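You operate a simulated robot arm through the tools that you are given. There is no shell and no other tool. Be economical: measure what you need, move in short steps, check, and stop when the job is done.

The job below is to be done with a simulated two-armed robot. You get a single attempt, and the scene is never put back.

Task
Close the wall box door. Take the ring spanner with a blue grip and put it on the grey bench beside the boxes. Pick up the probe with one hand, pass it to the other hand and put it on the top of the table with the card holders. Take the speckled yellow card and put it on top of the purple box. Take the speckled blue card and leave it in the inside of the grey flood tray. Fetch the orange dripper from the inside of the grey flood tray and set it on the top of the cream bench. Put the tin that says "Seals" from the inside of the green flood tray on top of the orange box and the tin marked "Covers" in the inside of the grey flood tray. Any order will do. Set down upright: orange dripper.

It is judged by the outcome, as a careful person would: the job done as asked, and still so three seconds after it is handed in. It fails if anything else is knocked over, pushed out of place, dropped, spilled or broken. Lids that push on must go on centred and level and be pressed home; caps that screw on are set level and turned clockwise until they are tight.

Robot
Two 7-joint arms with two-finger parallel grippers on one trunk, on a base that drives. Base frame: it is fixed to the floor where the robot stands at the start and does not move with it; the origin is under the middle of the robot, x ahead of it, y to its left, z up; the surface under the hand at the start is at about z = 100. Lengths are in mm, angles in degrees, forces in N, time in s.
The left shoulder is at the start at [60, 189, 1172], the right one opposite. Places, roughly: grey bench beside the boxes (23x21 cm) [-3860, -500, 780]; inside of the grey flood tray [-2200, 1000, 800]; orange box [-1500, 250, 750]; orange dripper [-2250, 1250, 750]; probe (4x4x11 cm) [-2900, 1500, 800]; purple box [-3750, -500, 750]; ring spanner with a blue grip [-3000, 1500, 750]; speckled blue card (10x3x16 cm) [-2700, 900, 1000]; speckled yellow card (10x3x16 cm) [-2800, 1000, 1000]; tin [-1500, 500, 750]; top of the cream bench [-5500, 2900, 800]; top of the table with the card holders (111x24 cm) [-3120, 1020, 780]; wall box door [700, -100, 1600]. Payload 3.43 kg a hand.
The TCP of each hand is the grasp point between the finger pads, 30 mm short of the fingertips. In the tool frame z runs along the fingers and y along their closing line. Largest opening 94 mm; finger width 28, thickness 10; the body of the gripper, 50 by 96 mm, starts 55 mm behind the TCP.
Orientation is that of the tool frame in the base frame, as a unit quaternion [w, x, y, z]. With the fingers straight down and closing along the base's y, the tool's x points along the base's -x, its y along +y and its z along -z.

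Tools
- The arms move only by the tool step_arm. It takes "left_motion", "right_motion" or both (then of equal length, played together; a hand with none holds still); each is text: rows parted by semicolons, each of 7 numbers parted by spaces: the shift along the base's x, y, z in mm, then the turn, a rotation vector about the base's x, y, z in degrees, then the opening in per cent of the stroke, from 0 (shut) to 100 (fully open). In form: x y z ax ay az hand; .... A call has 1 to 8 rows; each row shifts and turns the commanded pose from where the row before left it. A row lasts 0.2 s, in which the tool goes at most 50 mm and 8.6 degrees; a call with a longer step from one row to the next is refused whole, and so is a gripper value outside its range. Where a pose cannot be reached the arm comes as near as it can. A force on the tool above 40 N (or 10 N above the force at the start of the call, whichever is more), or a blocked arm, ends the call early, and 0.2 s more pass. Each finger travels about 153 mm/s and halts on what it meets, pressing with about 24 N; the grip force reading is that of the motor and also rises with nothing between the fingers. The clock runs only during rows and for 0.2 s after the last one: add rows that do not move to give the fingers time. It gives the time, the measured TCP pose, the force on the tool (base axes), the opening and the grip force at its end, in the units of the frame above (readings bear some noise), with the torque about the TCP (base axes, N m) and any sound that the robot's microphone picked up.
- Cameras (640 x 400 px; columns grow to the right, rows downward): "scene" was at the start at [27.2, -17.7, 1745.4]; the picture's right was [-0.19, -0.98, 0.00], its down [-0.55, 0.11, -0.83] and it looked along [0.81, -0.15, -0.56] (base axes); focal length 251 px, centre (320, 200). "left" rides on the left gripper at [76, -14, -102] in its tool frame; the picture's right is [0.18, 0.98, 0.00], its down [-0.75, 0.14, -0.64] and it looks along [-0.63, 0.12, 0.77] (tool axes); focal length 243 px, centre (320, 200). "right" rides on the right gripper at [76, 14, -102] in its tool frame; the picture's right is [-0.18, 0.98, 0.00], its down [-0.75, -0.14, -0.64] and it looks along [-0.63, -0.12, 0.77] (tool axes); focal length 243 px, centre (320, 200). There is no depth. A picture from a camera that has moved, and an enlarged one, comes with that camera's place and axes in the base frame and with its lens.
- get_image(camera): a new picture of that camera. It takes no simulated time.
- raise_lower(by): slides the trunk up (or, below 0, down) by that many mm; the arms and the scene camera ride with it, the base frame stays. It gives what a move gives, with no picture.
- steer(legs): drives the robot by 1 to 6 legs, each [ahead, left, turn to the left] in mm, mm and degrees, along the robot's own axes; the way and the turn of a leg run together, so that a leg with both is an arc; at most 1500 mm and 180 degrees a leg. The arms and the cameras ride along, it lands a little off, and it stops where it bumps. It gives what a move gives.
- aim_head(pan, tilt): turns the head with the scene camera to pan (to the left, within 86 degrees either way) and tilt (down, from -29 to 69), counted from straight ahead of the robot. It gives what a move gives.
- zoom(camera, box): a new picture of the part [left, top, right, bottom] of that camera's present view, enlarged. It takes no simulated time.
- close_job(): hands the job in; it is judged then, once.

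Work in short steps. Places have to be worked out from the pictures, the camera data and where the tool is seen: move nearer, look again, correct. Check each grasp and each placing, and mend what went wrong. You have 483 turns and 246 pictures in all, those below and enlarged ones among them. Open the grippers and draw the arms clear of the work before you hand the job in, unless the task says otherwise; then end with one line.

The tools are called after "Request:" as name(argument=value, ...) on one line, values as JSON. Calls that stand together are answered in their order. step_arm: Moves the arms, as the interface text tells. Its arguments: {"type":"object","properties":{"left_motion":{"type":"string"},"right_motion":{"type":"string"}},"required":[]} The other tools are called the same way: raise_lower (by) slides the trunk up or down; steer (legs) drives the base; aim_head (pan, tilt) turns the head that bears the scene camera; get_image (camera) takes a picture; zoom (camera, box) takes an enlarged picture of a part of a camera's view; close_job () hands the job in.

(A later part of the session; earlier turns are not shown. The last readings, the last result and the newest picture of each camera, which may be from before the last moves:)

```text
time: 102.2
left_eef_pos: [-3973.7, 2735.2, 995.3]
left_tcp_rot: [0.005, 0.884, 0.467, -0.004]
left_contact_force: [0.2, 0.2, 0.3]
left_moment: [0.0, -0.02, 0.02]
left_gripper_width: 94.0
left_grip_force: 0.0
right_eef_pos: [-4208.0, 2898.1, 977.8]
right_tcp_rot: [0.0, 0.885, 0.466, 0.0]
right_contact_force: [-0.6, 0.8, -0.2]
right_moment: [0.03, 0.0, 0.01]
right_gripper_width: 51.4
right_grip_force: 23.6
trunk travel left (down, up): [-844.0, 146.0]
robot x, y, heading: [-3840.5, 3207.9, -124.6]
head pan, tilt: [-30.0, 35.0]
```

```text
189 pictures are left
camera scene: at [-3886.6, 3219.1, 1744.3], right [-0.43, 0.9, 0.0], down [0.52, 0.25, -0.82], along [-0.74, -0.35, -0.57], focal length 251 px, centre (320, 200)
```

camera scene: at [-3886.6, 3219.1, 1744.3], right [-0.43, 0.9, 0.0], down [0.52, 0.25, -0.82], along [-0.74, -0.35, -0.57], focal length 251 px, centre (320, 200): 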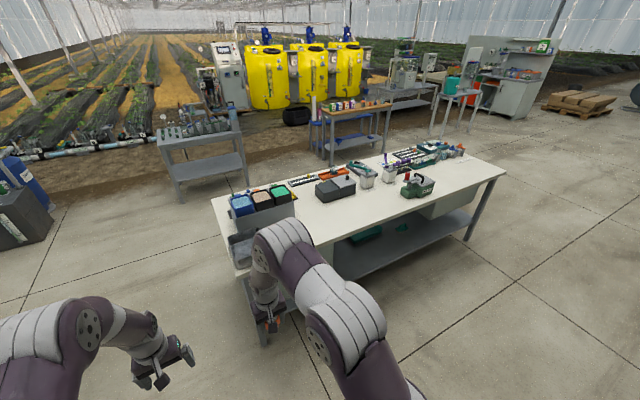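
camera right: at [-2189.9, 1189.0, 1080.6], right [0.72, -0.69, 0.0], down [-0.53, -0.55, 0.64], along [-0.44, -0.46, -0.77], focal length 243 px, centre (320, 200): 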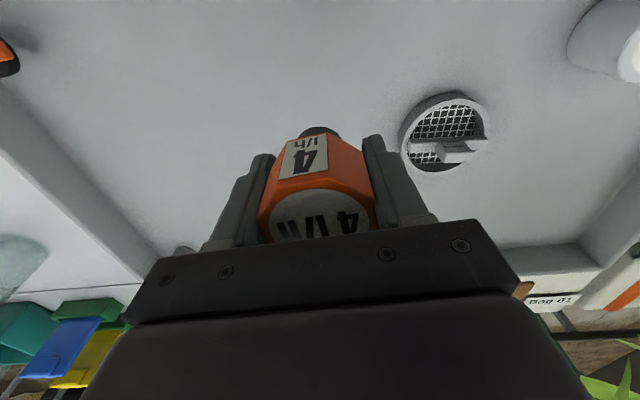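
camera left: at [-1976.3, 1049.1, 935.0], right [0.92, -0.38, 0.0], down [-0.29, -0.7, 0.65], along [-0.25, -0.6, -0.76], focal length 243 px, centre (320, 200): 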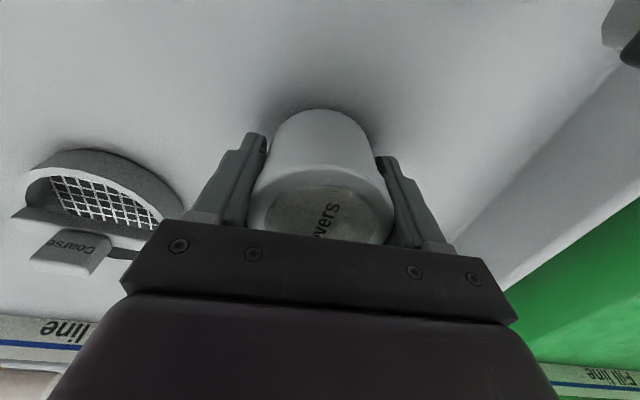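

The cream bench's front strip has free space around (-4996,2871). Slide right 630 mm and ahead 250, then look again.

Request:
steer(legs=[[0, -630, 0], [250, 0, 0]])

Request:
aim_head(pan=-10, tilt=45)

Request:
get_image(camera="scene")

```text
time: 107.1
left_eef_pos: [-4630.2, 2882.5, 994.6]
left_tcp_rot: [0.005, 0.884, 0.467, -0.004]
left_contact_force: [0.1, -0.6, -0.5]
left_moment: [-0.01, -0.01, -0.03]
left_gripper_width: 93.9
left_grip_force: 0.2
right_eef_pos: [-4863.9, 3043.1, 978.0]
right_tcp_rot: [0.0, 0.884, 0.468, -0.001]
right_contact_force: [0.7, 0.1, -0.8]
right_moment: [-0.01, -0.02, 0.0]
right_gripper_width: 51.5
right_grip_force: 23.9
trunk travel left (down, up): [-844.0, 146.0]
robot x, y, heading: [-4497.7, 3356.4, -124.3]
head pan, tilt: [-30.0, 35.0]
```

```text
time: 107.9
left_eef_pos: [-4629.1, 2880.4, 994.2]
left_tcp_rot: [0.005, 0.884, 0.468, -0.004]
left_contact_force: [-0.4, 0.4, 0.4]
left_moment: [-0.03, 0.04, 0.01]
left_gripper_width: 94.2
left_grip_force: 0.1
right_eef_pos: [-4864.6, 3041.3, 977.6]
right_tcp_rot: [-0.002, 0.883, 0.469, 0.001]
right_contact_force: [-0.7, 0.2, -0.8]
right_moment: [0.0, -0.01, 0.03]
right_gripper_width: 51.3
right_grip_force: 24.1
trunk travel left (down, up): [-844.0, 146.0]
robot x, y, heading: [-4499.0, 3357.5, -124.2]
head pan, tilt: [-10.0, 45.0]
```

```text
188 pictures are left
camera scene: at [-4522.2, 3344.3, 1729.5], right [-0.72, 0.7, 0.0], down [0.49, 0.51, -0.71], along [-0.49, -0.51, -0.71], focal length 251 px, centre (320, 200)
```

scene: 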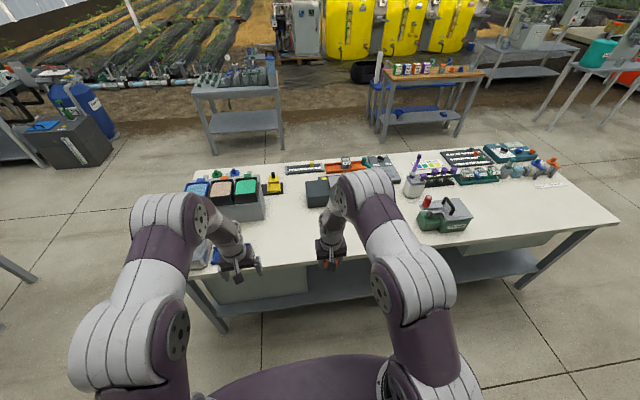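

Target on the bench ≈ (-4986,2864), free. Advance 130 mm then extend the right hand 85 mm.

Request:
steer(legs=[[130, 0, 0]])

Request:
step_arm(right_motion="-24 -35 0 0 0 0 0;-24 -35 0 0 0 0 0;0 0 -30 0 0 0 0;0 0 -30 0 0 0 0;0 0 0 0 0 0 0")

Request:
get_image(camera="right")

Request:
get_image(camera="scene")

```text
time: 109.2
left_eef_pos: [-4702.0, 2774.1, 994.1]
left_tcp_rot: [0.004, 0.884, 0.468, -0.004]
left_contact_force: [0.2, 0.3, -0.4]
left_moment: [0.02, 0.01, 0.0]
left_gripper_width: 94.3
left_grip_force: 0.1
right_eef_pos: [-4937.3, 2937.1, 979.2]
right_tcp_rot: [0.0, 0.884, 0.467, 0.0]
right_contact_force: [-0.4, 0.7, -0.7]
right_moment: [0.0, 0.01, 0.01]
right_gripper_width: 51.5
right_grip_force: 23.9
trunk travel left (down, up): [-844.0, 146.0]
robot x, y, heading: [-4569.6, 3247.4, -124.1]
head pan, tilt: [-10.0, 45.0]
```

```text
time: 110.4
left_eef_pos: [-4702.1, 2773.2, 994.7]
left_tcp_rot: [0.004, 0.884, 0.468, -0.004]
left_contact_force: [0.8, 0.1, 0.5]
left_moment: [0.01, -0.01, 0.02]
left_gripper_width: 93.7
left_grip_force: 0.0
right_eef_pos: [-4986.1, 2864.1, 917.9]
right_tcp_rot: [0.0, 0.884, 0.468, 0.001]
right_contact_force: [0.4, 0.2, -0.3]
right_moment: [-0.05, 0.01, 0.01]
right_gripper_width: 51.4
right_grip_force: 24.2
trunk travel left (down, up): [-844.0, 146.0]
robot x, y, heading: [-4569.0, 3244.6, -124.0]
head pan, tilt: [-10.0, 45.0]
```

```text
187 pictures are left
camera right: at [-4932.0, 2919.3, 1020.2], right [0.71, -0.71, 0.0], down [-0.54, -0.54, 0.64], along [-0.45, -0.45, -0.77], focal length 243 px, centre (320, 200)
```

right: 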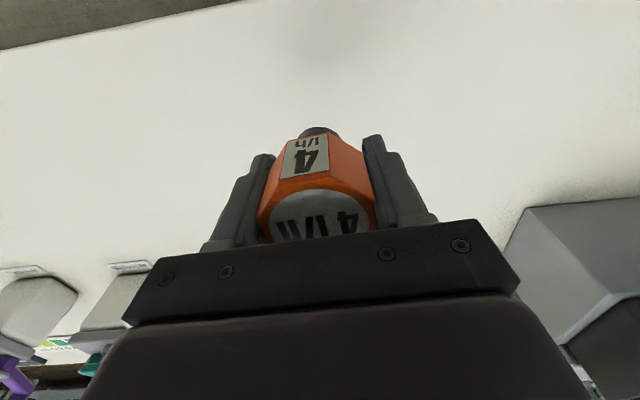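

```text
186 pictures are left
camera scene: at [-4594.8, 3237.3, 1729.5], right [-0.72, 0.7, 0.0], down [0.49, 0.51, -0.71], along [-0.49, -0.51, -0.71], focal length 251 px, centre (320, 200)
```

scene: 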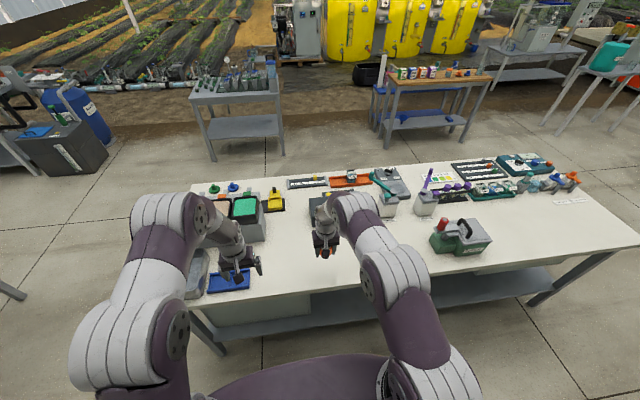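

Clear. Descend, then slow contact search.

Request:
step_arm(right_motion="0 0 -30 0 0 0 0;0 0 -30 0 0 0 0;0 0 -10 0 0 0 0;0 0 -4 0 0 0 0;0 0 -2 0 0 0 0;0 0 -2 0 0 0 0;0 0 0 0 0 0 0")

Request:
get_image(camera="right")

```text
time: 112.0
left_eef_pos: [-4703.2, 2773.4, 993.8]
left_tcp_rot: [0.005, 0.884, 0.468, -0.004]
left_contact_force: [-0.3, 0.8, 0.1]
left_moment: [-0.04, 0.0, 0.0]
left_gripper_width: 93.9
left_grip_force: 0.1
right_eef_pos: [-4986.1, 2866.3, 839.5]
right_tcp_rot: [0.0, 0.884, 0.467, 0.001]
right_contact_force: [0.2, 0.2, 0.0]
right_moment: [-0.01, 0.04, 0.0]
right_gripper_width: 51.2
right_grip_force: 24.0
trunk travel left (down, up): [-844.0, 146.0]
robot x, y, heading: [-4574.3, 3245.5, -124.3]
head pan, tilt: [-10.0, 45.0]
```

```text
185 pictures are left
camera right: at [-4931.2, 2919.6, 942.2], right [0.71, -0.71, 0.0], down [-0.54, -0.54, 0.64], along [-0.45, -0.45, -0.77], focal length 243 px, centre (320, 200)
```

right: 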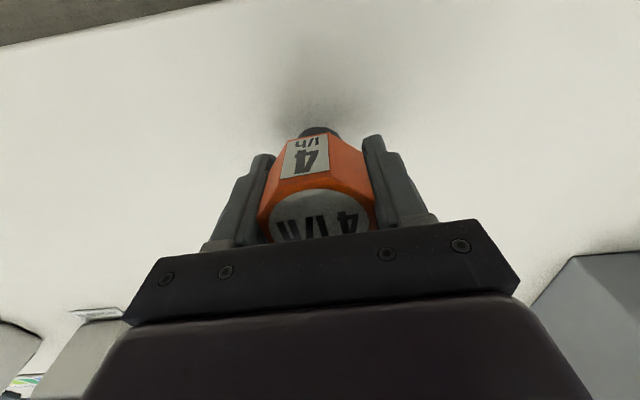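

Still above. Continue in 3 mm rows.

Request:
step_arm(right_motion="0 0 -3 0 0 0 0;0 0 -3 0 0 0 0;0 0 -3 0 0 0 0;0 0 -3 0 0 0 0;0 0 0 0 0 0 0")

```text
time: 113.2
left_eef_pos: [-4701.5, 2774.0, 995.7]
left_tcp_rot: [0.005, 0.884, 0.468, -0.004]
left_contact_force: [-0.7, 0.1, 0.4]
left_moment: [0.02, 0.01, -0.03]
left_gripper_width: 94.1
left_grip_force: 0.1
right_eef_pos: [-4986.8, 2865.7, 828.2]
right_tcp_rot: [0.0, 0.884, 0.467, -0.001]
right_contact_force: [-0.5, -0.7, -0.5]
right_moment: [-0.01, -0.01, 0.03]
right_gripper_width: 51.3
right_grip_force: 24.3
trunk travel left (down, up): [-844.0, 146.0]
robot x, y, heading: [-4570.8, 3247.9, -124.3]
head pan, tilt: [-10.0, 45.0]
```

Request:
step_arm(right_motion="0 0 -3 0 0 0 0;0 0 -3 0 0 0 0;0 0 -2 0 0 0 0;0 0 -2 0 0 0 0;0 0 0 0 0 0 0")

Request:
get_image(camera="right")

```text
time: 114.4
left_eef_pos: [-4702.5, 2772.5, 995.1]
left_tcp_rot: [0.004, 0.884, 0.468, -0.005]
left_contact_force: [-0.1, -0.5, 1.1]
left_moment: [0.04, 0.0, -0.01]
left_gripper_width: 94.0
left_grip_force: 0.0
right_eef_pos: [-4985.9, 2865.0, 816.3]
right_tcp_rot: [0.0, 0.885, 0.466, 0.0]
right_contact_force: [0.6, 0.6, -0.8]
right_moment: [0.0, 0.02, 0.0]
right_gripper_width: 51.2
right_grip_force: 24.1
trunk travel left (down, up): [-844.0, 146.0]
robot x, y, heading: [-4574.8, 3251.7, -124.4]
head pan, tilt: [-10.0, 45.0]
```

```text
184 pictures are left
camera right: at [-4931.4, 2919.2, 920.1], right [0.71, -0.71, 0.0], down [-0.54, -0.54, 0.64], along [-0.45, -0.45, -0.77], focal length 243 px, centre (320, 200)
```

right: 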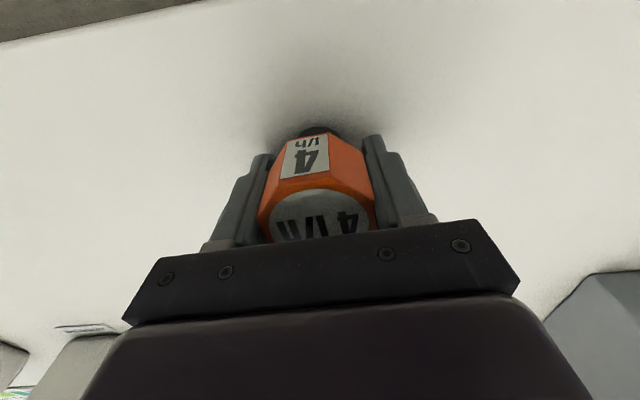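

Shadow is converging; continue in small steps.

Request:
step_arm(right_motion="0 0 -2.5 0 0 0 0;0 0 -2 0 0 0 0;0 0 -2 0 0 0 0;0 0 -1.5 0 0 0 0;0 0 0 0 0 0 0")

```text
time: 115.6
left_eef_pos: [-4701.7, 2774.9, 995.4]
left_tcp_rot: [0.005, 0.884, 0.468, -0.005]
left_contact_force: [0.2, 0.9, -0.6]
left_moment: [-0.01, -0.01, 0.01]
left_gripper_width: 94.2
left_grip_force: 0.0
right_eef_pos: [-4986.5, 2865.0, 812.3]
right_tcp_rot: [0.001, 0.884, 0.467, -0.003]
right_contact_force: [-3.5, 1.6, 20.6]
right_moment: [0.15, -0.02, 0.02]
right_gripper_width: 51.5
right_grip_force: 24.1
trunk travel left (down, up): [-844.0, 146.0]
robot x, y, heading: [-4573.5, 3247.4, -124.2]
head pan, tilt: [-10.0, 45.0]
```

Contact at z≈812. Ease up 3 mm (commanded) and open.

Request:
step_arm(right_motion="0 0 3 0 0 0 0;0 0 0 0 0 0 0;0 0 0 0 0 0 75;0 0 0 0 0 0 100;0 0 0 0 0 0 100")

Request:
get_image(camera="right")

```text
time: 116.8
left_eef_pos: [-4701.5, 2772.7, 994.8]
left_tcp_rot: [0.005, 0.884, 0.468, -0.004]
left_contact_force: [0.1, 0.6, -0.3]
left_moment: [-0.01, 0.01, 0.0]
left_gripper_width: 94.0
left_grip_force: 0.1
right_eef_pos: [-4985.4, 2864.2, 813.5]
right_tcp_rot: [-0.001, 0.884, 0.467, 0.0]
right_contact_force: [0.1, 0.3, -0.2]
right_moment: [-0.02, -0.05, -0.03]
right_gripper_width: 93.9
right_grip_force: 0.1
trunk travel left (down, up): [-844.0, 146.0]
robot x, y, heading: [-4574.4, 3245.9, -124.3]
head pan, tilt: [-10.0, 45.0]
```

```text
183 pictures are left
camera right: at [-4931.3, 2919.3, 915.3], right [0.71, -0.71, 0.0], down [-0.54, -0.54, 0.64], along [-0.45, -0.45, -0.77], focal length 243 px, centre (320, 200)
```

right: 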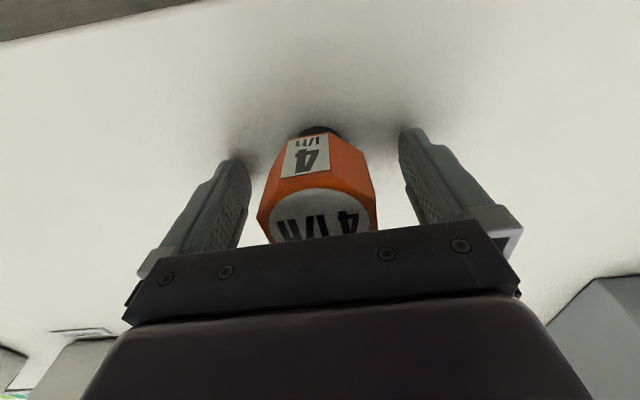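

Standing upright, free. Rise straight up, then check.

Request:
step_arm(right_motion="0 0 20 0 0 0 100;0 0 40 0 0 0 100;0 0 45 0 0 0 100;0 0 45 0 0 0 100;20 30 10 0 0 0 100;0 0 0 0 0 0 100")

Request:
get_image(camera="right")

```text
time: 118.2
left_eef_pos: [-4704.4, 2773.2, 995.3]
left_tcp_rot: [0.004, 0.884, 0.468, -0.003]
left_contact_force: [-0.3, -0.1, 0.9]
left_moment: [-0.02, -0.03, -0.03]
left_gripper_width: 94.0
left_grip_force: 0.1
right_eef_pos: [-4966.2, 2896.2, 973.6]
right_tcp_rot: [-0.001, 0.884, 0.467, 0.001]
right_contact_force: [0.2, -0.1, 0.0]
right_moment: [0.03, -0.01, 0.01]
right_gripper_width: 94.3
right_grip_force: 0.0
trunk travel left (down, up): [-844.0, 146.0]
robot x, y, heading: [-4572.6, 3244.1, -124.5]
head pan, tilt: [-10.0, 45.0]
```

```text
182 pictures are left
camera right: at [-4911.6, 2949.6, 1076.3], right [0.71, -0.71, 0.0], down [-0.54, -0.54, 0.64], along [-0.45, -0.45, -0.77], focal length 243 px, centre (320, 200)
```

right: 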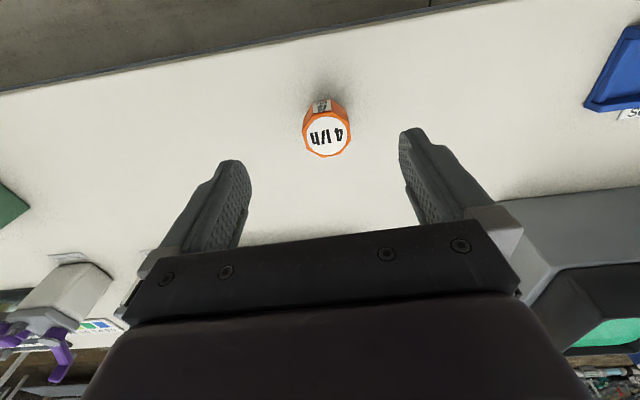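

Dripper stands upright on the cream bench. Next: go to the end of the card/pot tables, facing along them.

Request:
steer(legs=[[-300, 0, 0], [0, 0, 90], [1150, 0, 0]])

Request:
aim_head(pan=-15, tilt=30)

Request:
get_image(camera="scene")

```text
time: 129.5
left_eef_pos: [-2991.4, 2674.4, 995.1]
left_tcp_rot: [0.006, 0.308, 0.952, 0.0]
left_contact_force: [-0.1, -1.1, 0.1]
left_moment: [0.03, -0.01, -0.01]
left_gripper_width: 94.0
left_grip_force: 0.0
right_eef_pos: [-3121.3, 2414.6, 973.8]
right_tcp_rot: [0.001, 0.307, 0.952, 0.0]
right_contact_force: [-0.2, -0.1, 0.8]
right_moment: [0.01, 0.0, -0.01]
right_gripper_width: 93.9
right_grip_force: 0.1
trunk travel left (down, up): [-844.0, 146.0]
robot x, y, heading: [-3461.9, 2819.3, -35.9]
head pan, tilt: [-10.0, 45.0]
```

```text
time: 130.3
left_eef_pos: [-2991.6, 2673.7, 994.3]
left_tcp_rot: [0.006, 0.308, 0.951, 0.0]
left_contact_force: [0.2, 0.6, -0.3]
left_moment: [-0.01, 0.0, 0.0]
left_gripper_width: 93.9
left_grip_force: 0.1
right_eef_pos: [-3120.9, 2412.8, 973.3]
right_tcp_rot: [-0.001, 0.308, 0.952, 0.0]
right_contact_force: [0.1, 1.0, -0.2]
right_moment: [-0.01, -0.02, 0.06]
right_gripper_width: 93.9
right_grip_force: 0.1
trunk travel left (down, up): [-844.0, 146.0]
robot x, y, heading: [-3461.9, 2818.7, -35.8]
head pan, tilt: [-15.0, 30.0]
```

```text
181 pictures are left
camera scene: at [-3452.7, 2781.9, 1752.0], right [-0.78, -0.63, 0.0], down [-0.32, 0.39, -0.87], along [0.55, -0.67, -0.5], focal length 251 px, centre (320, 200)
```

scene: 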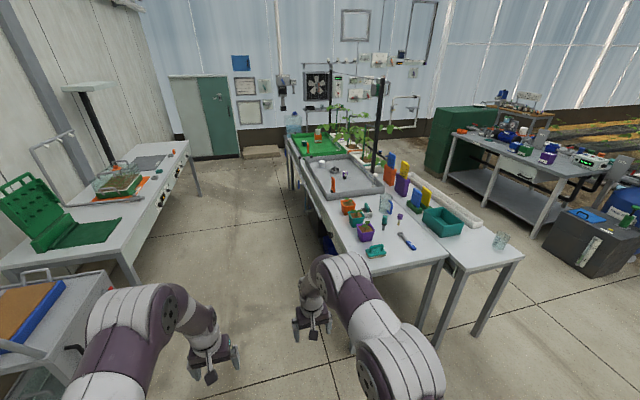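

Zoom on the table's items.

Request:
zoom(camera="scene", box=[320, 140, 540, 280])

Request:
zoom(camera="scene", box=[420, 90, 640, 230])

```text
2.86 times, centred on (430, 210) of scene
camera zoom: at [-3452.7, 2781.9, 1752.0], right [-0.78, -0.63, 0.0], down [-0.32, 0.39, -0.87], along [0.55, -0.67, -0.5], focal length 717 px, centre (6, 171)
```

zoom: 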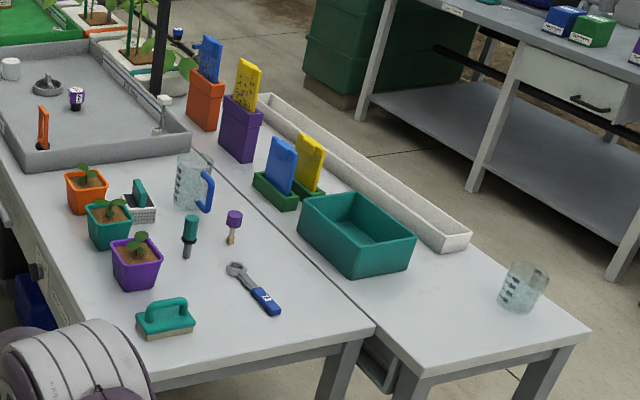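

```text
2.86 times, centred on (530, 160) of scene
camera zoom: at [-3452.7, 2781.9, 1752.0], right [-0.78, -0.63, 0.0], down [-0.32, 0.39, -0.87], along [0.55, -0.67, -0.5], focal length 717 px, centre (-280, 314)
```

zoom: 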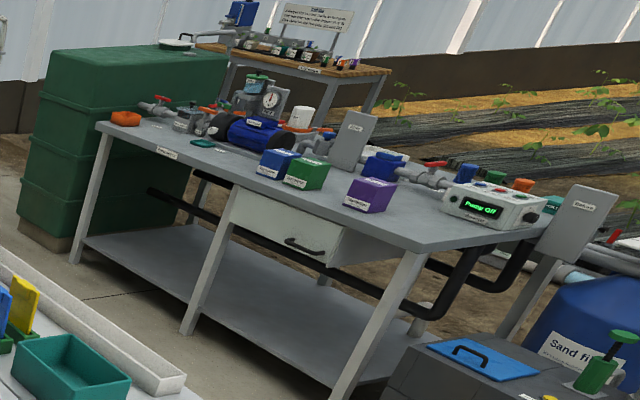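

The teal-handled upright tool (~110 mm) at ≈ (-2946,1530) matches the probe; the spanner lies at ≈ (-3135,1565). I turn to face the table from the corridor and line up.

Request:
steer(legs=[[0, 0, -88.2], [0, 1247, 0]])

Request:
aim_head(pan=-5, tilt=45)

Request:
get_image(camera="scene")

```text
time: 140.3
left_eef_pos: [-2544.9, 1649.0, 995.1]
left_tcp_rot: [0.005, 0.881, 0.474, -0.004]
left_contact_force: [0.3, 0.5, 0.6]
left_moment: [-0.02, 0.01, 0.01]
left_gripper_width: 93.9
left_grip_force: 0.0
right_eef_pos: [-2809.2, 1768.6, 974.1]
right_tcp_rot: [0.0, 0.881, 0.473, 0.0]
right_contact_force: [-0.2, -0.3, -0.1]
right_moment: [0.0, 0.0, 0.02]
right_gripper_width: 93.8
right_grip_force: 0.0
trunk travel left (down, up): [-844.0, 146.0]
robot x, y, heading: [-2421.1, 2123.9, -123.7]
head pan, tilt: [-15.0, 30.0]
```

```text
time: 141.1
left_eef_pos: [-2544.3, 1649.0, 994.1]
left_tcp_rot: [0.004, 0.881, 0.474, -0.005]
left_contact_force: [0.0, 0.8, 1.0]
left_moment: [0.03, 0.02, 0.0]
left_gripper_width: 93.9
left_grip_force: 0.0
right_eef_pos: [-2808.5, 1768.1, 973.8]
right_tcp_rot: [-0.001, 0.881, 0.474, 0.001]
right_contact_force: [-0.5, -0.4, 0.0]
right_moment: [0.03, 0.0, 0.01]
right_gripper_width: 94.3
right_grip_force: 0.0
trunk travel left (down, up): [-844.0, 146.0]
robot x, y, heading: [-2418.0, 2124.1, -123.4]
head pan, tilt: [-5.0, 45.0]
```

```text
178 pictures are left
camera scene: at [-2437.3, 2110.6, 1729.6], right [-0.78, 0.62, 0.0], down [0.44, 0.55, -0.71], along [-0.44, -0.55, -0.71], focal length 251 px, centre (320, 200)
```

scene: 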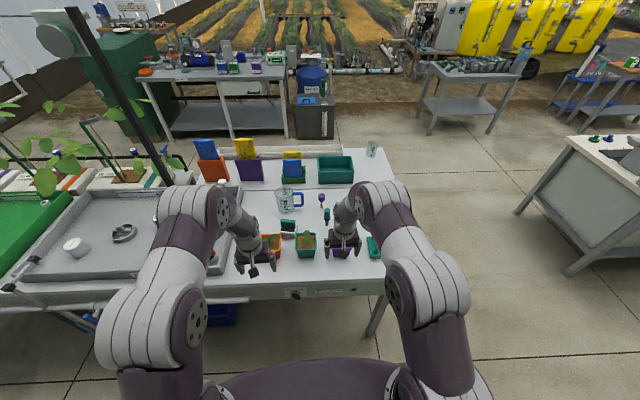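

Probe ≈ (-2950,1521). Raise both hands a bit and advance 290 mm.

Request:
step_arm(left_motion="0 0 30 0 0 0 100;0 0 0 0 0 0 100", right_motion="0 0 45 0 0 0 100;0 0 0 0 0 0 100")

Request:
steer(legs=[[285, 0, 0]])

Request:
get_image(camera="right")

Request:
get_image(camera="scene")

```text
time: 141.7
left_eef_pos: [-2545.5, 1650.5, 1024.2]
left_tcp_rot: [0.003, 0.881, 0.473, -0.004]
left_contact_force: [0.2, 0.0, -0.7]
left_moment: [-0.01, -0.08, 0.01]
left_gripper_width: 94.1
left_grip_force: 0.1
right_eef_pos: [-2809.6, 1769.5, 1018.6]
right_tcp_rot: [-0.001, 0.881, 0.473, 0.001]
right_contact_force: [-0.5, 0.0, -0.1]
right_moment: [0.06, 0.01, 0.0]
right_gripper_width: 94.2
right_grip_force: 0.1
trunk travel left (down, up): [-844.0, 146.0]
robot x, y, heading: [-2420.7, 2126.1, -123.5]
head pan, tilt: [-5.0, 45.0]
```

```text
time: 143.7
left_eef_pos: [-2703.9, 1413.0, 1024.7]
left_tcp_rot: [0.004, 0.881, 0.472, -0.004]
left_contact_force: [-0.4, 0.4, 0.4]
left_moment: [0.0, 0.02, 0.02]
left_gripper_width: 93.9
left_grip_force: 0.1
right_eef_pos: [-2966.9, 1532.4, 1018.4]
right_tcp_rot: [0.0, 0.881, 0.473, 0.0]
right_contact_force: [0.0, -0.8, 0.9]
right_moment: [0.04, -0.03, -0.01]
right_gripper_width: 94.3
right_grip_force: 0.1
trunk travel left (down, up): [-844.0, 146.0]
robot x, y, heading: [-2579.0, 1885.1, -123.9]
head pan, tilt: [-5.0, 45.0]
```

```text
177 pictures are left
camera right: at [-2913.6, 1586.6, 1121.6], right [0.72, -0.7, 0.0], down [-0.53, -0.55, 0.64], along [-0.45, -0.46, -0.77], focal length 243 px, centre (320, 200)
```

right: 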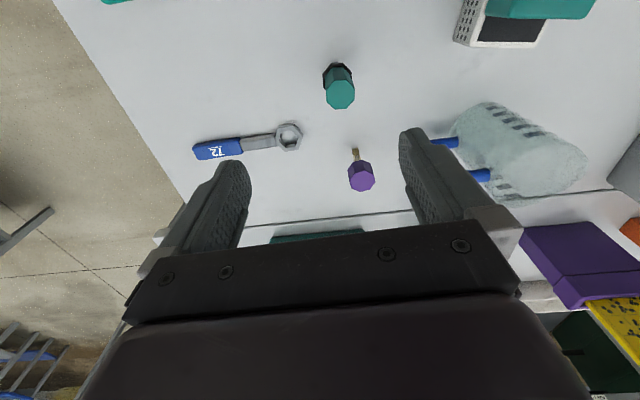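

```text
176 pictures are left
camera scene: at [-2594.5, 1873.9, 1729.5], right [-0.78, 0.62, 0.0], down [0.44, 0.55, -0.71], along [-0.44, -0.55, -0.71], focal length 251 px, centre (320, 200)
```

scene: 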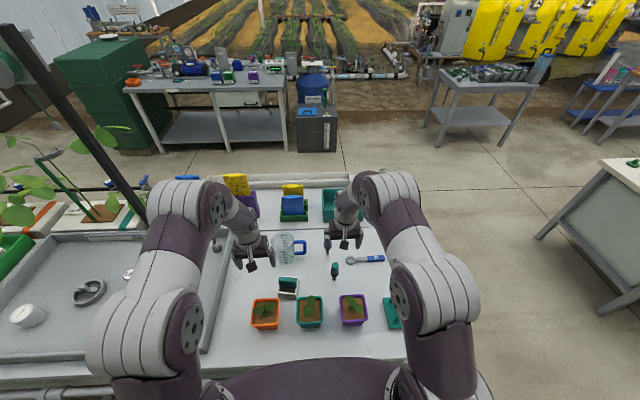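

Zoom to identify teal vs purple objects.

Request:
zoom(camera="right", box=[290, 40, 410, 210])

Request:
zoom(camera="scene", box=[270, 220, 410, 310])

```text
2.35 times, centred on (350, 125) of right
camera zoom: at [-2913.6, 1586.6, 1121.6], right [0.72, -0.7, 0.0], down [-0.53, -0.55, 0.64], along [-0.45, -0.46, -0.77], focal length 571 px, centre (249, 376)
```

zoom: 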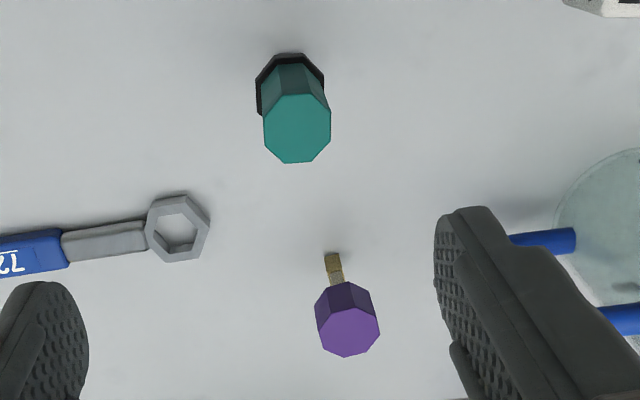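

```text
4.44 times, centred on (340, 265) of scene
camera zoom: at [-2594.5, 1873.9, 1729.5], right [-0.78, 0.62, 0.0], down [0.44, 0.55, -0.71], along [-0.44, -0.55, -0.71], focal length 1116 px, centre (231, -89)
```

zoom: 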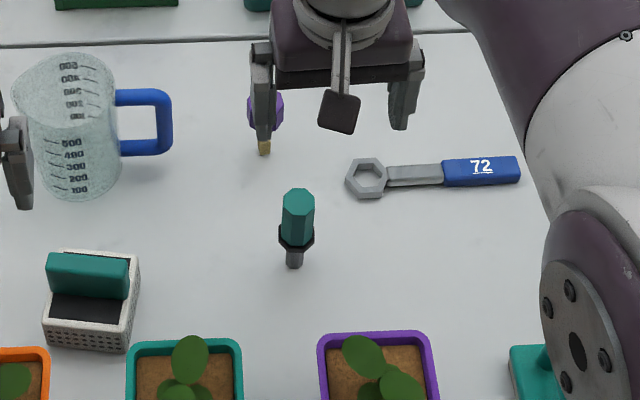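

I lower the right hand beside the two tools to see them from the side.

Request:
step_arm(right_motion="20 35 -20 0 0 0 100;20 30 -30 0 0 0 100;0 0 -30 0 0 0 100;0 0 0 0 0 0 100")

Request:
zoom(camera="right", box=[220, 60, 440, 240])

```text
time: 144.7
left_eef_pos: [-2702.5, 1412.8, 1024.2]
left_tcp_rot: [0.005, 0.881, 0.473, -0.004]
left_contact_force: [0.4, -0.3, -0.3]
left_moment: [0.0, 0.01, 0.0]
left_gripper_width: 93.9
left_grip_force: 0.0
right_eef_pos: [-2928.4, 1597.4, 939.2]
right_tcp_rot: [0.0, 0.881, 0.472, 0.0]
right_contact_force: [0.6, 0.2, 0.5]
right_moment: [-0.01, 0.0, -0.02]
right_gripper_width: 94.0
right_grip_force: 0.0
trunk travel left (down, up): [-844.0, 146.0]
robot x, y, heading: [-2577.5, 1889.6, -123.5]
head pan, tilt: [-5.0, 45.0]
```

```text
2.22 times, centred on (330, 150) of right
camera zoom: at [-2874.2, 1652.7, 1041.0], right [0.72, -0.7, 0.0], down [-0.53, -0.55, 0.64], along [-0.45, -0.46, -0.77], focal length 539 px, centre (298, 311)
```

zoom: 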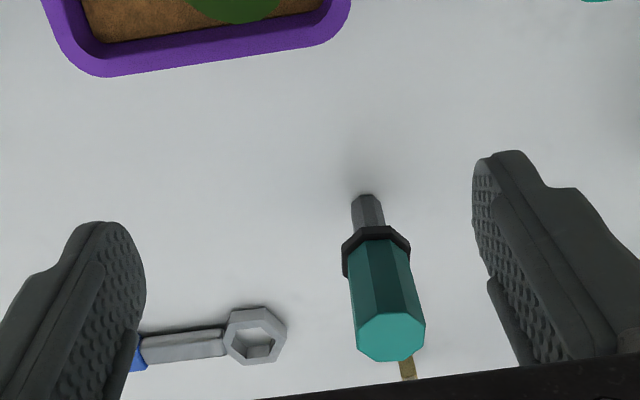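

Teal tool is 107 mm tall: it's the probe. I'll take it by its top 20 mm with the right hand tool-down, leaving the lower handle for the left. Align above first.

Request:
step_arm(right_motion="0 0 15 0 0 0 100;-9 -35 0 0 0 0 100;-9 -35 0 0 0 0 100;0 0 0 0 0 0 100")

Request:
get_image(camera="right")

Request:
zoom(camera="scene", box=[270, 200, 410, 300])

```text
time: 145.7
left_eef_pos: [-2703.3, 1412.3, 1023.3]
left_tcp_rot: [0.004, 0.882, 0.472, -0.005]
left_contact_force: [0.5, 0.7, 0.3]
left_moment: [0.01, 0.02, 0.01]
left_gripper_width: 94.0
left_grip_force: 0.0
right_eef_pos: [-2945.8, 1525.9, 953.6]
right_tcp_rot: [0.0, 0.881, 0.473, -0.001]
right_contact_force: [0.1, 0.3, -0.1]
right_moment: [-0.03, -0.02, 0.0]
right_gripper_width: 93.8
right_grip_force: 0.0
trunk travel left (down, up): [-844.0, 146.0]
robot x, y, heading: [-2576.9, 1889.3, -123.4]
head pan, tilt: [-5.0, 45.0]
```

```text
172 pictures are left
camera right: at [-2892.1, 1582.0, 1055.7], right [0.72, -0.7, 0.0], down [-0.53, -0.55, 0.64], along [-0.45, -0.46, -0.77], focal length 243 px, centre (320, 200)
```

right: 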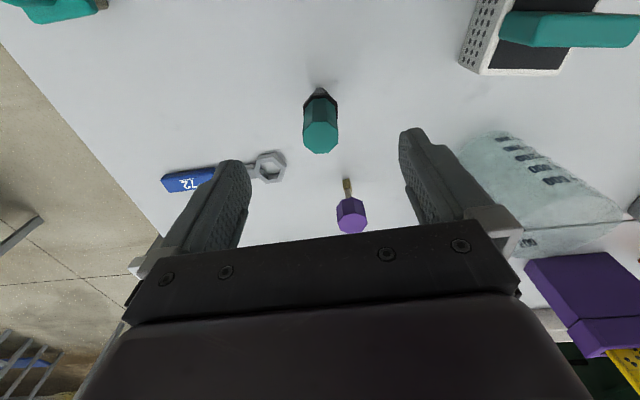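

```text
4.00 times, centred on (340, 250) of scene
camera zoom: at [-2594.8, 1874.1, 1729.5], right [-0.78, 0.62, 0.0], down [0.44, 0.55, -0.71], along [-0.44, -0.55, -0.71], focal length 1004 px, centre (240, 0)
```

zoom: 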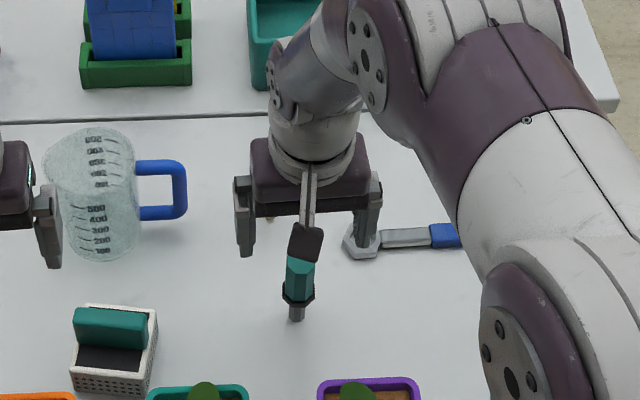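

Well aligned. Descend to z≈897 and grip the top.

Request:
step_arm(right_motion="-2 -2 -25 0 0 0 100;0 0 -20 0 0 0 100;0 0 -12 0 0 0 100;0 0 0 0 0 0 60;0 0 0 0 0 0 0;0 0 0 0 0 0 0;0 0 0 0 0 0 0")

Request:
get_image(camera="right")

```text
time: 147.3
left_eef_pos: [-2703.0, 1412.9, 1024.3]
left_tcp_rot: [0.005, 0.881, 0.472, -0.005]
left_contact_force: [-1.0, 0.2, -0.2]
left_moment: [-0.02, 0.0, 0.03]
left_gripper_width: 93.9
left_grip_force: 0.1
right_eef_pos: [-2947.3, 1523.3, 896.3]
right_tcp_rot: [0.001, 0.881, 0.472, 0.001]
right_contact_force: [0.3, -0.5, -0.6]
right_moment: [0.0, 0.0, 0.0]
right_gripper_width: 26.2
right_grip_force: 24.2
trunk travel left (down, up): [-844.0, 146.0]
robot x, y, heading: [-2575.8, 1886.1, -123.3]
head pan, tilt: [-5.0, 45.0]
```

```text
170 pictures are left
camera right: at [-2893.9, 1579.2, 998.8], right [0.72, -0.7, 0.0], down [-0.54, -0.55, 0.64], along [-0.45, -0.46, -0.77], focal length 243 px, centre (320, 200)
```

right: 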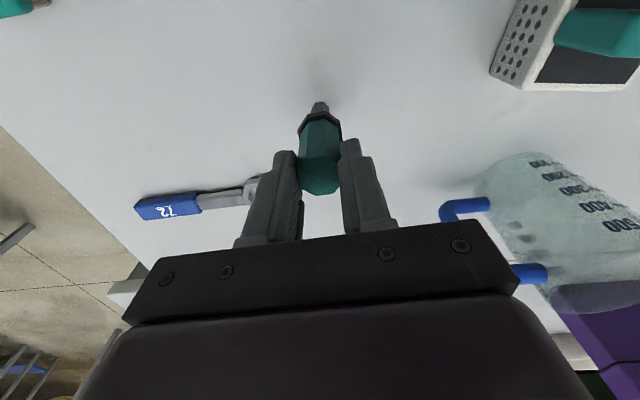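

Gripped. Lift 170 mm and back away from the table.

Request:
step_arm(right_motion="0 0 25 0 0 0 0;0 0 45 0 0 0 0;0 0 45 0 0 0 0;0 0 45 0 0 0 0;0 0 20 0 0 0 0;0 0 0 0 0 0 0")

Request:
steer(legs=[[-350, 0, 0]])

Request:
get_image(camera="right")

```text
time: 148.7
left_eef_pos: [-2701.4, 1412.1, 1024.6]
left_tcp_rot: [0.004, 0.881, 0.473, -0.004]
left_contact_force: [0.0, -0.1, 0.0]
left_moment: [0.0, -0.01, 0.0]
left_gripper_width: 94.2
left_grip_force: 0.1
right_eef_pos: [-2948.3, 1525.6, 1075.9]
right_tcp_rot: [-0.001, 0.881, 0.472, 0.0]
right_contact_force: [0.5, -0.7, -0.6]
right_moment: [0.03, -0.02, -0.02]
right_gripper_width: 25.7
right_grip_force: 23.8
trunk travel left (down, up): [-844.0, 146.0]
robot x, y, heading: [-2574.0, 1887.6, -123.6]
head pan, tilt: [-5.0, 45.0]
```

```text
time: 151.0
left_eef_pos: [-2511.6, 1700.9, 1024.0]
left_tcp_rot: [0.004, 0.881, 0.473, -0.003]
left_contact_force: [-0.6, 0.1, -0.8]
left_moment: [0.01, 0.01, 0.0]
left_gripper_width: 94.2
left_grip_force: 0.0
right_eef_pos: [-2756.2, 1814.0, 1075.6]
right_tcp_rot: [-0.001, 0.881, 0.473, 0.001]
right_contact_force: [0.5, 0.5, -0.4]
right_moment: [-0.04, -0.01, -0.01]
right_gripper_width: 26.1
right_grip_force: 24.1
trunk travel left (down, up): [-844.0, 146.0]
robot x, y, heading: [-2383.4, 2177.4, -123.7]
head pan, tilt: [-5.0, 45.0]
```

```text
169 pictures are left
camera right: at [-2702.1, 1868.6, 1178.2], right [0.72, -0.7, 0.0], down [-0.54, -0.55, 0.64], along [-0.45, -0.46, -0.77], focal length 243 px, centre (320, 200)
```

right: 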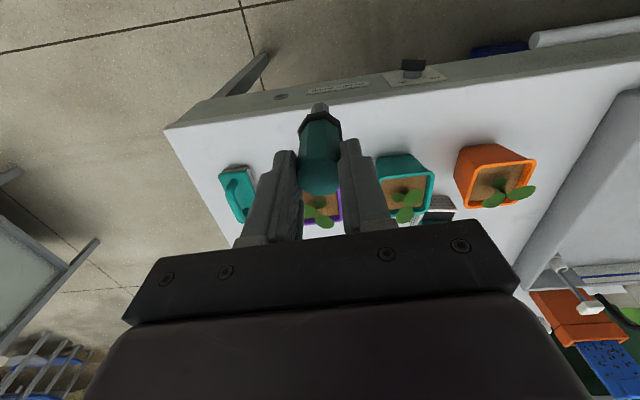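

I back off a little more, then pitch the left gripper up 55° (35° below horizontal) into a pre-handover pose.

Request:
steer(legs=[[-130, 0, 0]])

Request:
step_arm(left_motion="-4 14 -1 -6.57 4.38 0 80;-4 14 -1 -6.57 4.38 0 80;-4 14 -1 -6.57 4.38 0 80;-4 14 -1 -6.57 4.38 0 80;-4 14 -1 -6.57 4.38 0 80;-4 14 -1 -6.57 4.38 0 80;-4 14 -1 -6.57 4.38 0 80;0 0 0 0 0 0 80")

```text
time: 152.2
left_eef_pos: [-2439.6, 1810.6, 1023.8]
left_tcp_rot: [0.003, 0.881, 0.473, -0.003]
left_contact_force: [-0.3, -0.3, 0.2]
left_moment: [0.04, 0.01, -0.02]
left_gripper_width: 93.9
left_grip_force: 0.1
right_eef_pos: [-2683.4, 1922.5, 1075.3]
right_tcp_rot: [0.0, 0.881, 0.472, 0.0]
right_contact_force: [-0.1, 0.7, -0.7]
right_moment: [0.03, -0.02, 0.0]
right_gripper_width: 26.0
right_grip_force: 23.9
trunk travel left (down, up): [-844.0, 146.0]
robot x, y, heading: [-2312.4, 2287.8, -123.6]
head pan, tilt: [-5.0, 45.0]
```

```text
time: 154.1
left_eef_pos: [-2449.2, 1890.2, 1016.9]
left_tcp_rot: [0.203, 0.81, 0.446, -0.323]
left_contact_force: [0.6, -0.8, 0.2]
left_moment: [0.02, 0.0, 0.05]
left_gripper_width: 75.2
left_grip_force: 0.1
left hand out of reach, approached as far as the arm can: row 4, 5
right_eef_pos: [-2683.9, 1922.5, 1076.9]
right_tcp_rot: [-0.001, 0.881, 0.472, 0.001]
right_contact_force: [-0.3, 0.6, -2.1]
right_moment: [0.0, -0.03, 0.0]
right_gripper_width: 25.9
right_grip_force: 24.1
trunk travel left (down, up): [-844.0, 146.0]
robot x, y, heading: [-2314.1, 2287.0, -123.7]
head pan, tilt: [-5.0, 45.0]
```

Left pitched 45° at f≈405, l≈108. Now bring the right hand with the probe in front of it (shift 200 mm left).

Request:
step_arm(right_motion="33 -22 0 0 0 0 0;33 -22 0 0 0 0 0;34 -23 0 0 0 0 0;33 -22 0 0 0 0 0;33 -22 0 0 0 0 0;0 0 0 0 0 0 0")

Request:
get_image(camera="scene")

Request:
get_image(camera="left")

```text
time: 155.4
left_eef_pos: [-2449.3, 1890.0, 1016.5]
left_tcp_rot: [0.204, 0.809, 0.446, -0.323]
left_contact_force: [0.1, 0.4, 0.0]
left_moment: [-0.02, 0.0, 0.04]
left_gripper_width: 75.2
left_grip_force: 0.1
right_eef_pos: [-2515.5, 1811.8, 1076.7]
right_tcp_rot: [0.001, 0.881, 0.472, 0.002]
right_contact_force: [0.2, -0.4, -1.4]
right_moment: [-0.03, -0.04, -0.02]
right_gripper_width: 26.0
right_grip_force: 24.7
trunk travel left (down, up): [-844.0, 146.0]
robot x, y, heading: [-2310.8, 2283.7, -123.8]
head pan, tilt: [-5.0, 45.0]
```

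```text
168 pictures are left
camera scene: at [-2331.2, 2272.3, 1729.5], right [-0.78, 0.62, 0.0], down [0.44, 0.55, -0.71], along [-0.44, -0.55, -0.71], focal length 251 px, centre (320, 200)
```

scene: 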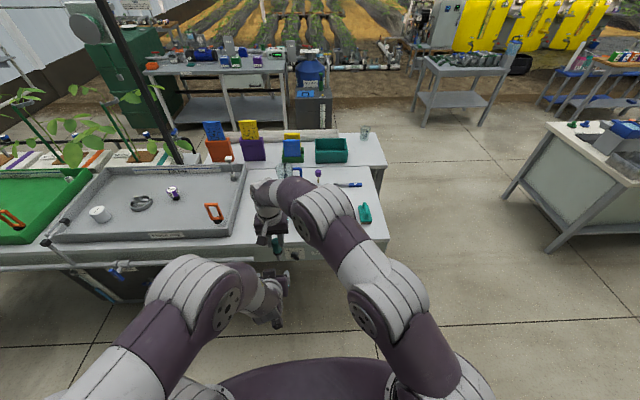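

```text
167 pictures are left
camera left: at [-2397.8, 2006.0, 1033.0], right [0.91, -0.4, -0.09], down [0.04, -0.12, 0.99], along [-0.41, -0.91, -0.09], focal length 243 px, centre (320, 200)
```

left: 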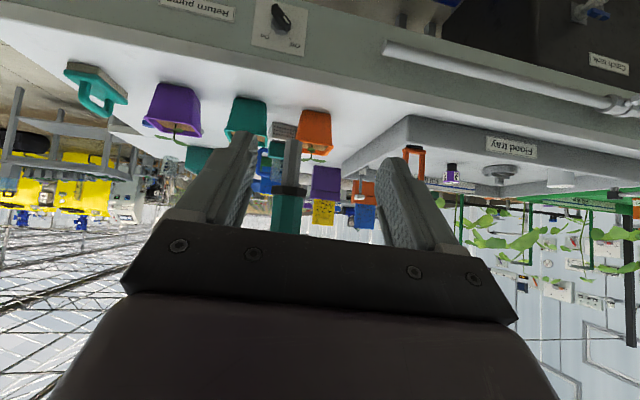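

Probe is nearly in line with the left jaws. I advance the left hand 102 mm forward and 12 mm right, onto the collar region below the right fingertips.

Request:
step_arm(left_motion="-10 7 -8 0 0 0 80;-19 -28 0 0 0 0 80;-19 -28 0 0 0 0 80;0 0 0 0 0 0 80")

Request:
get_image(camera="left")

Request:
get_image(camera="right")

```text
time: 156.4
left_eef_pos: [-2498.3, 1839.8, 1007.8]
left_tcp_rot: [0.205, 0.809, 0.446, -0.323]
left_contact_force: [-0.2, 0.6, 0.7]
left_moment: [0.02, -0.03, 0.02]
left_gripper_width: 75.4
left_grip_force: 0.0
right_eef_pos: [-2515.4, 1812.6, 1075.8]
right_tcp_rot: [0.0, 0.881, 0.473, 0.0]
right_contact_force: [-0.3, -0.7, -0.2]
right_moment: [-0.01, -0.02, -0.01]
right_gripper_width: 26.2
right_grip_force: 23.8
trunk travel left (down, up): [-844.0, 146.0]
robot x, y, heading: [-2315.6, 2288.8, -123.8]
head pan, tilt: [-5.0, 45.0]
```

```text
166 pictures are left
camera left: at [-2446.2, 1956.2, 1025.2], right [0.91, -0.4, -0.09], down [0.04, -0.12, 0.99], along [-0.41, -0.91, -0.09], focal length 243 px, centre (320, 200)
```

left: 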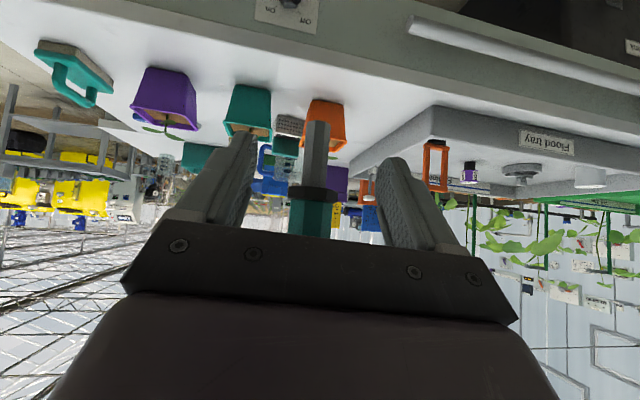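

```text
165 pictures are left
camera right: at [-2461.6, 1867.9, 1178.8], right [0.72, -0.7, 0.0], down [-0.53, -0.55, 0.64], along [-0.45, -0.46, -0.77], focal length 243 px, centre (320, 200)
```

right: 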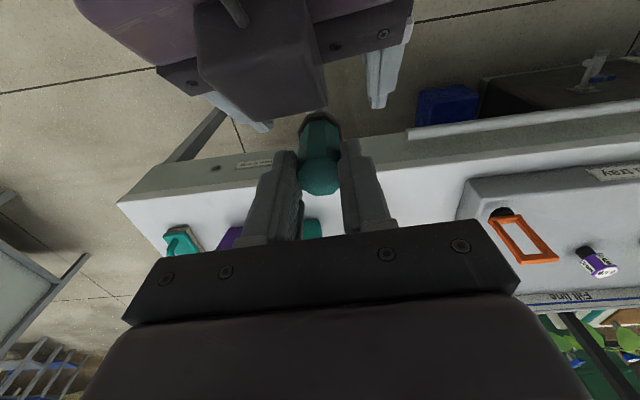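

Collar is at z≈1005 and aligned laterally. Advance 30 mm and look again before closing.

Request:
step_arm(left_motion="-8 -13 -2 0 0 0 80;-8 -12 0 0 0 0 80;0 0 0 0 0 0 80")

Request:
get_image(camera="left")

Request:
get_image(camera="right")

```text
time: 157.3
left_eef_pos: [-2513.3, 1815.3, 1004.9]
left_tcp_rot: [0.204, 0.81, 0.446, -0.322]
left_contact_force: [0.9, 4.5, 2.0]
left_moment: [-0.29, 0.13, -0.08]
left_gripper_width: 75.1
left_grip_force: 0.0
right_eef_pos: [-2517.5, 1810.8, 1075.9]
right_tcp_rot: [0.002, 0.881, 0.472, -0.003]
right_contact_force: [-1.5, -4.3, -2.6]
right_moment: [-0.03, -0.05, 0.09]
right_gripper_width: 26.0
right_grip_force: 23.3
trunk travel left (down, up): [-844.0, 146.0]
robot x, y, heading: [-2311.5, 2288.0, -123.6]
head pan, tilt: [-5.0, 45.0]
stopped in row 3 (left hand): the force on the tool passed its limit at 42 N (the readings are from after the stop); the commanded pose is now the measured one
```

```text
164 pictures are left
camera left: at [-2461.0, 1931.5, 1022.7], right [0.91, -0.4, -0.09], down [0.04, -0.12, 0.99], along [-0.41, -0.91, -0.09], focal length 243 px, centre (320, 200)
```

left: 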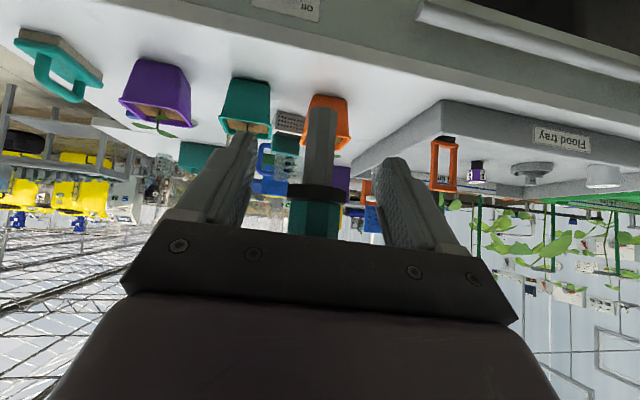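

```text
163 pictures are left
camera right: at [-2463.3, 1866.3, 1178.1], right [0.72, -0.7, 0.0], down [-0.53, -0.55, 0.65], along [-0.45, -0.47, -0.76], focal length 243 px, centre (320, 200)
```

right: 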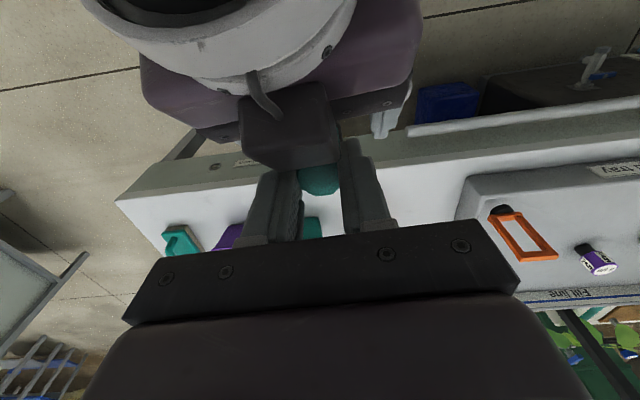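

The left gripper body touches the right fingertips; the probe is only ~6 mm past the left TCP, which is good enough. Ease back 2 mm and close.

Request:
step_arm(left_motion="1 2 -1 0 0 0 80;0 0 0 0 0 0 40;0 0 0 0 0 0 0;0 0 0 0 0 0 0;0 0 0 0 0 0 0")

Request:
get_image(camera="left")

```text
time: 158.5
left_eef_pos: [-2512.9, 1818.1, 1004.4]
left_tcp_rot: [0.205, 0.809, 0.446, -0.323]
left_contact_force: [-2.6, -0.5, 0.3]
left_moment: [0.0, -0.08, -0.06]
left_gripper_width: 35.3
left_grip_force: 23.9
right_eef_pos: [-2518.1, 1811.3, 1075.2]
right_tcp_rot: [0.002, 0.881, 0.473, -0.002]
right_contact_force: [4.2, -0.3, -1.5]
right_moment: [0.01, -0.2, 0.04]
right_gripper_width: 26.2
right_grip_force: 24.1
trunk travel left (down, up): [-844.0, 146.0]
robot x, y, heading: [-2314.9, 2287.7, -123.8]
head pan, tilt: [-5.0, 45.0]
```

```text
162 pictures are left
camera left: at [-2460.5, 1933.3, 1021.9], right [0.91, -0.4, -0.09], down [0.04, -0.12, 0.99], along [-0.41, -0.91, -0.09], focal length 243 px, centre (320, 200)
```

left: 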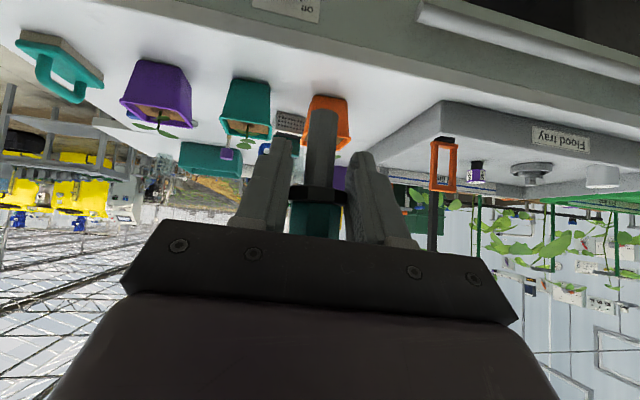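

Left holds the collar (35.3 mm). Open the right hand a bit and lift it away.

Request:
step_arm(right_motion="0 0 0 0 0 0 45;0 0 0 0 0 0 45;0 0 15 0 0 0 45;0 0 40 0 0 0 45;0 0 40 0 0 0 45;0 0 40 0 0 0 100;0 0 0 0 0 0 100")

Request:
get_image(camera="left")

Request:
get_image(camera="right")

```text
time: 160.1
left_eef_pos: [-2511.8, 1817.0, 1004.2]
left_tcp_rot: [0.204, 0.81, 0.446, -0.322]
left_contact_force: [0.5, 0.1, -0.1]
left_moment: [-0.03, 0.01, 0.02]
left_gripper_width: 35.2
left_grip_force: 23.8
right_eef_pos: [-2515.2, 1866.6, 1166.1]
right_tcp_rot: [0.004, 0.882, 0.472, -0.002]
right_contact_force: [-0.2, -0.1, -0.6]
right_moment: [0.02, 0.0, 0.02]
right_gripper_width: 94.0
right_grip_force: 0.0
right hand out of reach, approached as far as the arm can: row 4, 5, 6
trunk travel left (down, up): [-844.0, 146.0]
robot x, y, heading: [-2312.5, 2285.6, -123.6]
head pan, tilt: [-5.0, 45.0]
```

```text
161 pictures are left
camera left: at [-2460.3, 1933.1, 1021.6], right [0.91, -0.4, -0.09], down [0.04, -0.12, 0.99], along [-0.41, -0.91, -0.09], focal length 243 px, centre (320, 200)
```

left: 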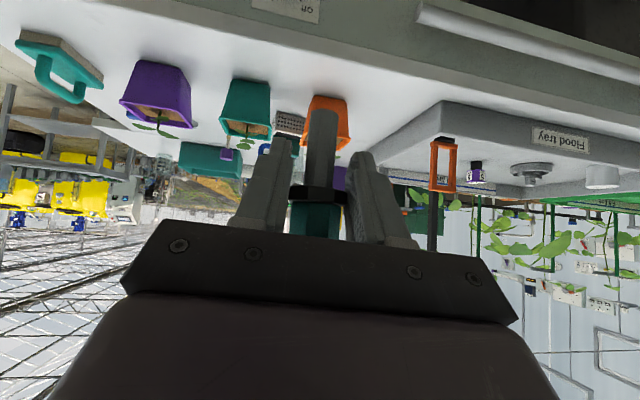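

```text
160 pictures are left
camera right: at [-2462.1, 1921.6, 1267.4], right [0.72, -0.7, 0.0], down [-0.53, -0.55, 0.65], along [-0.45, -0.47, -0.76], focal length 243 px, centre (320, 200)
```

right: 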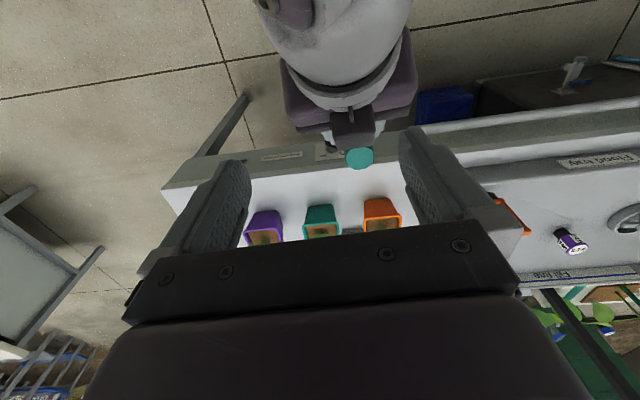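

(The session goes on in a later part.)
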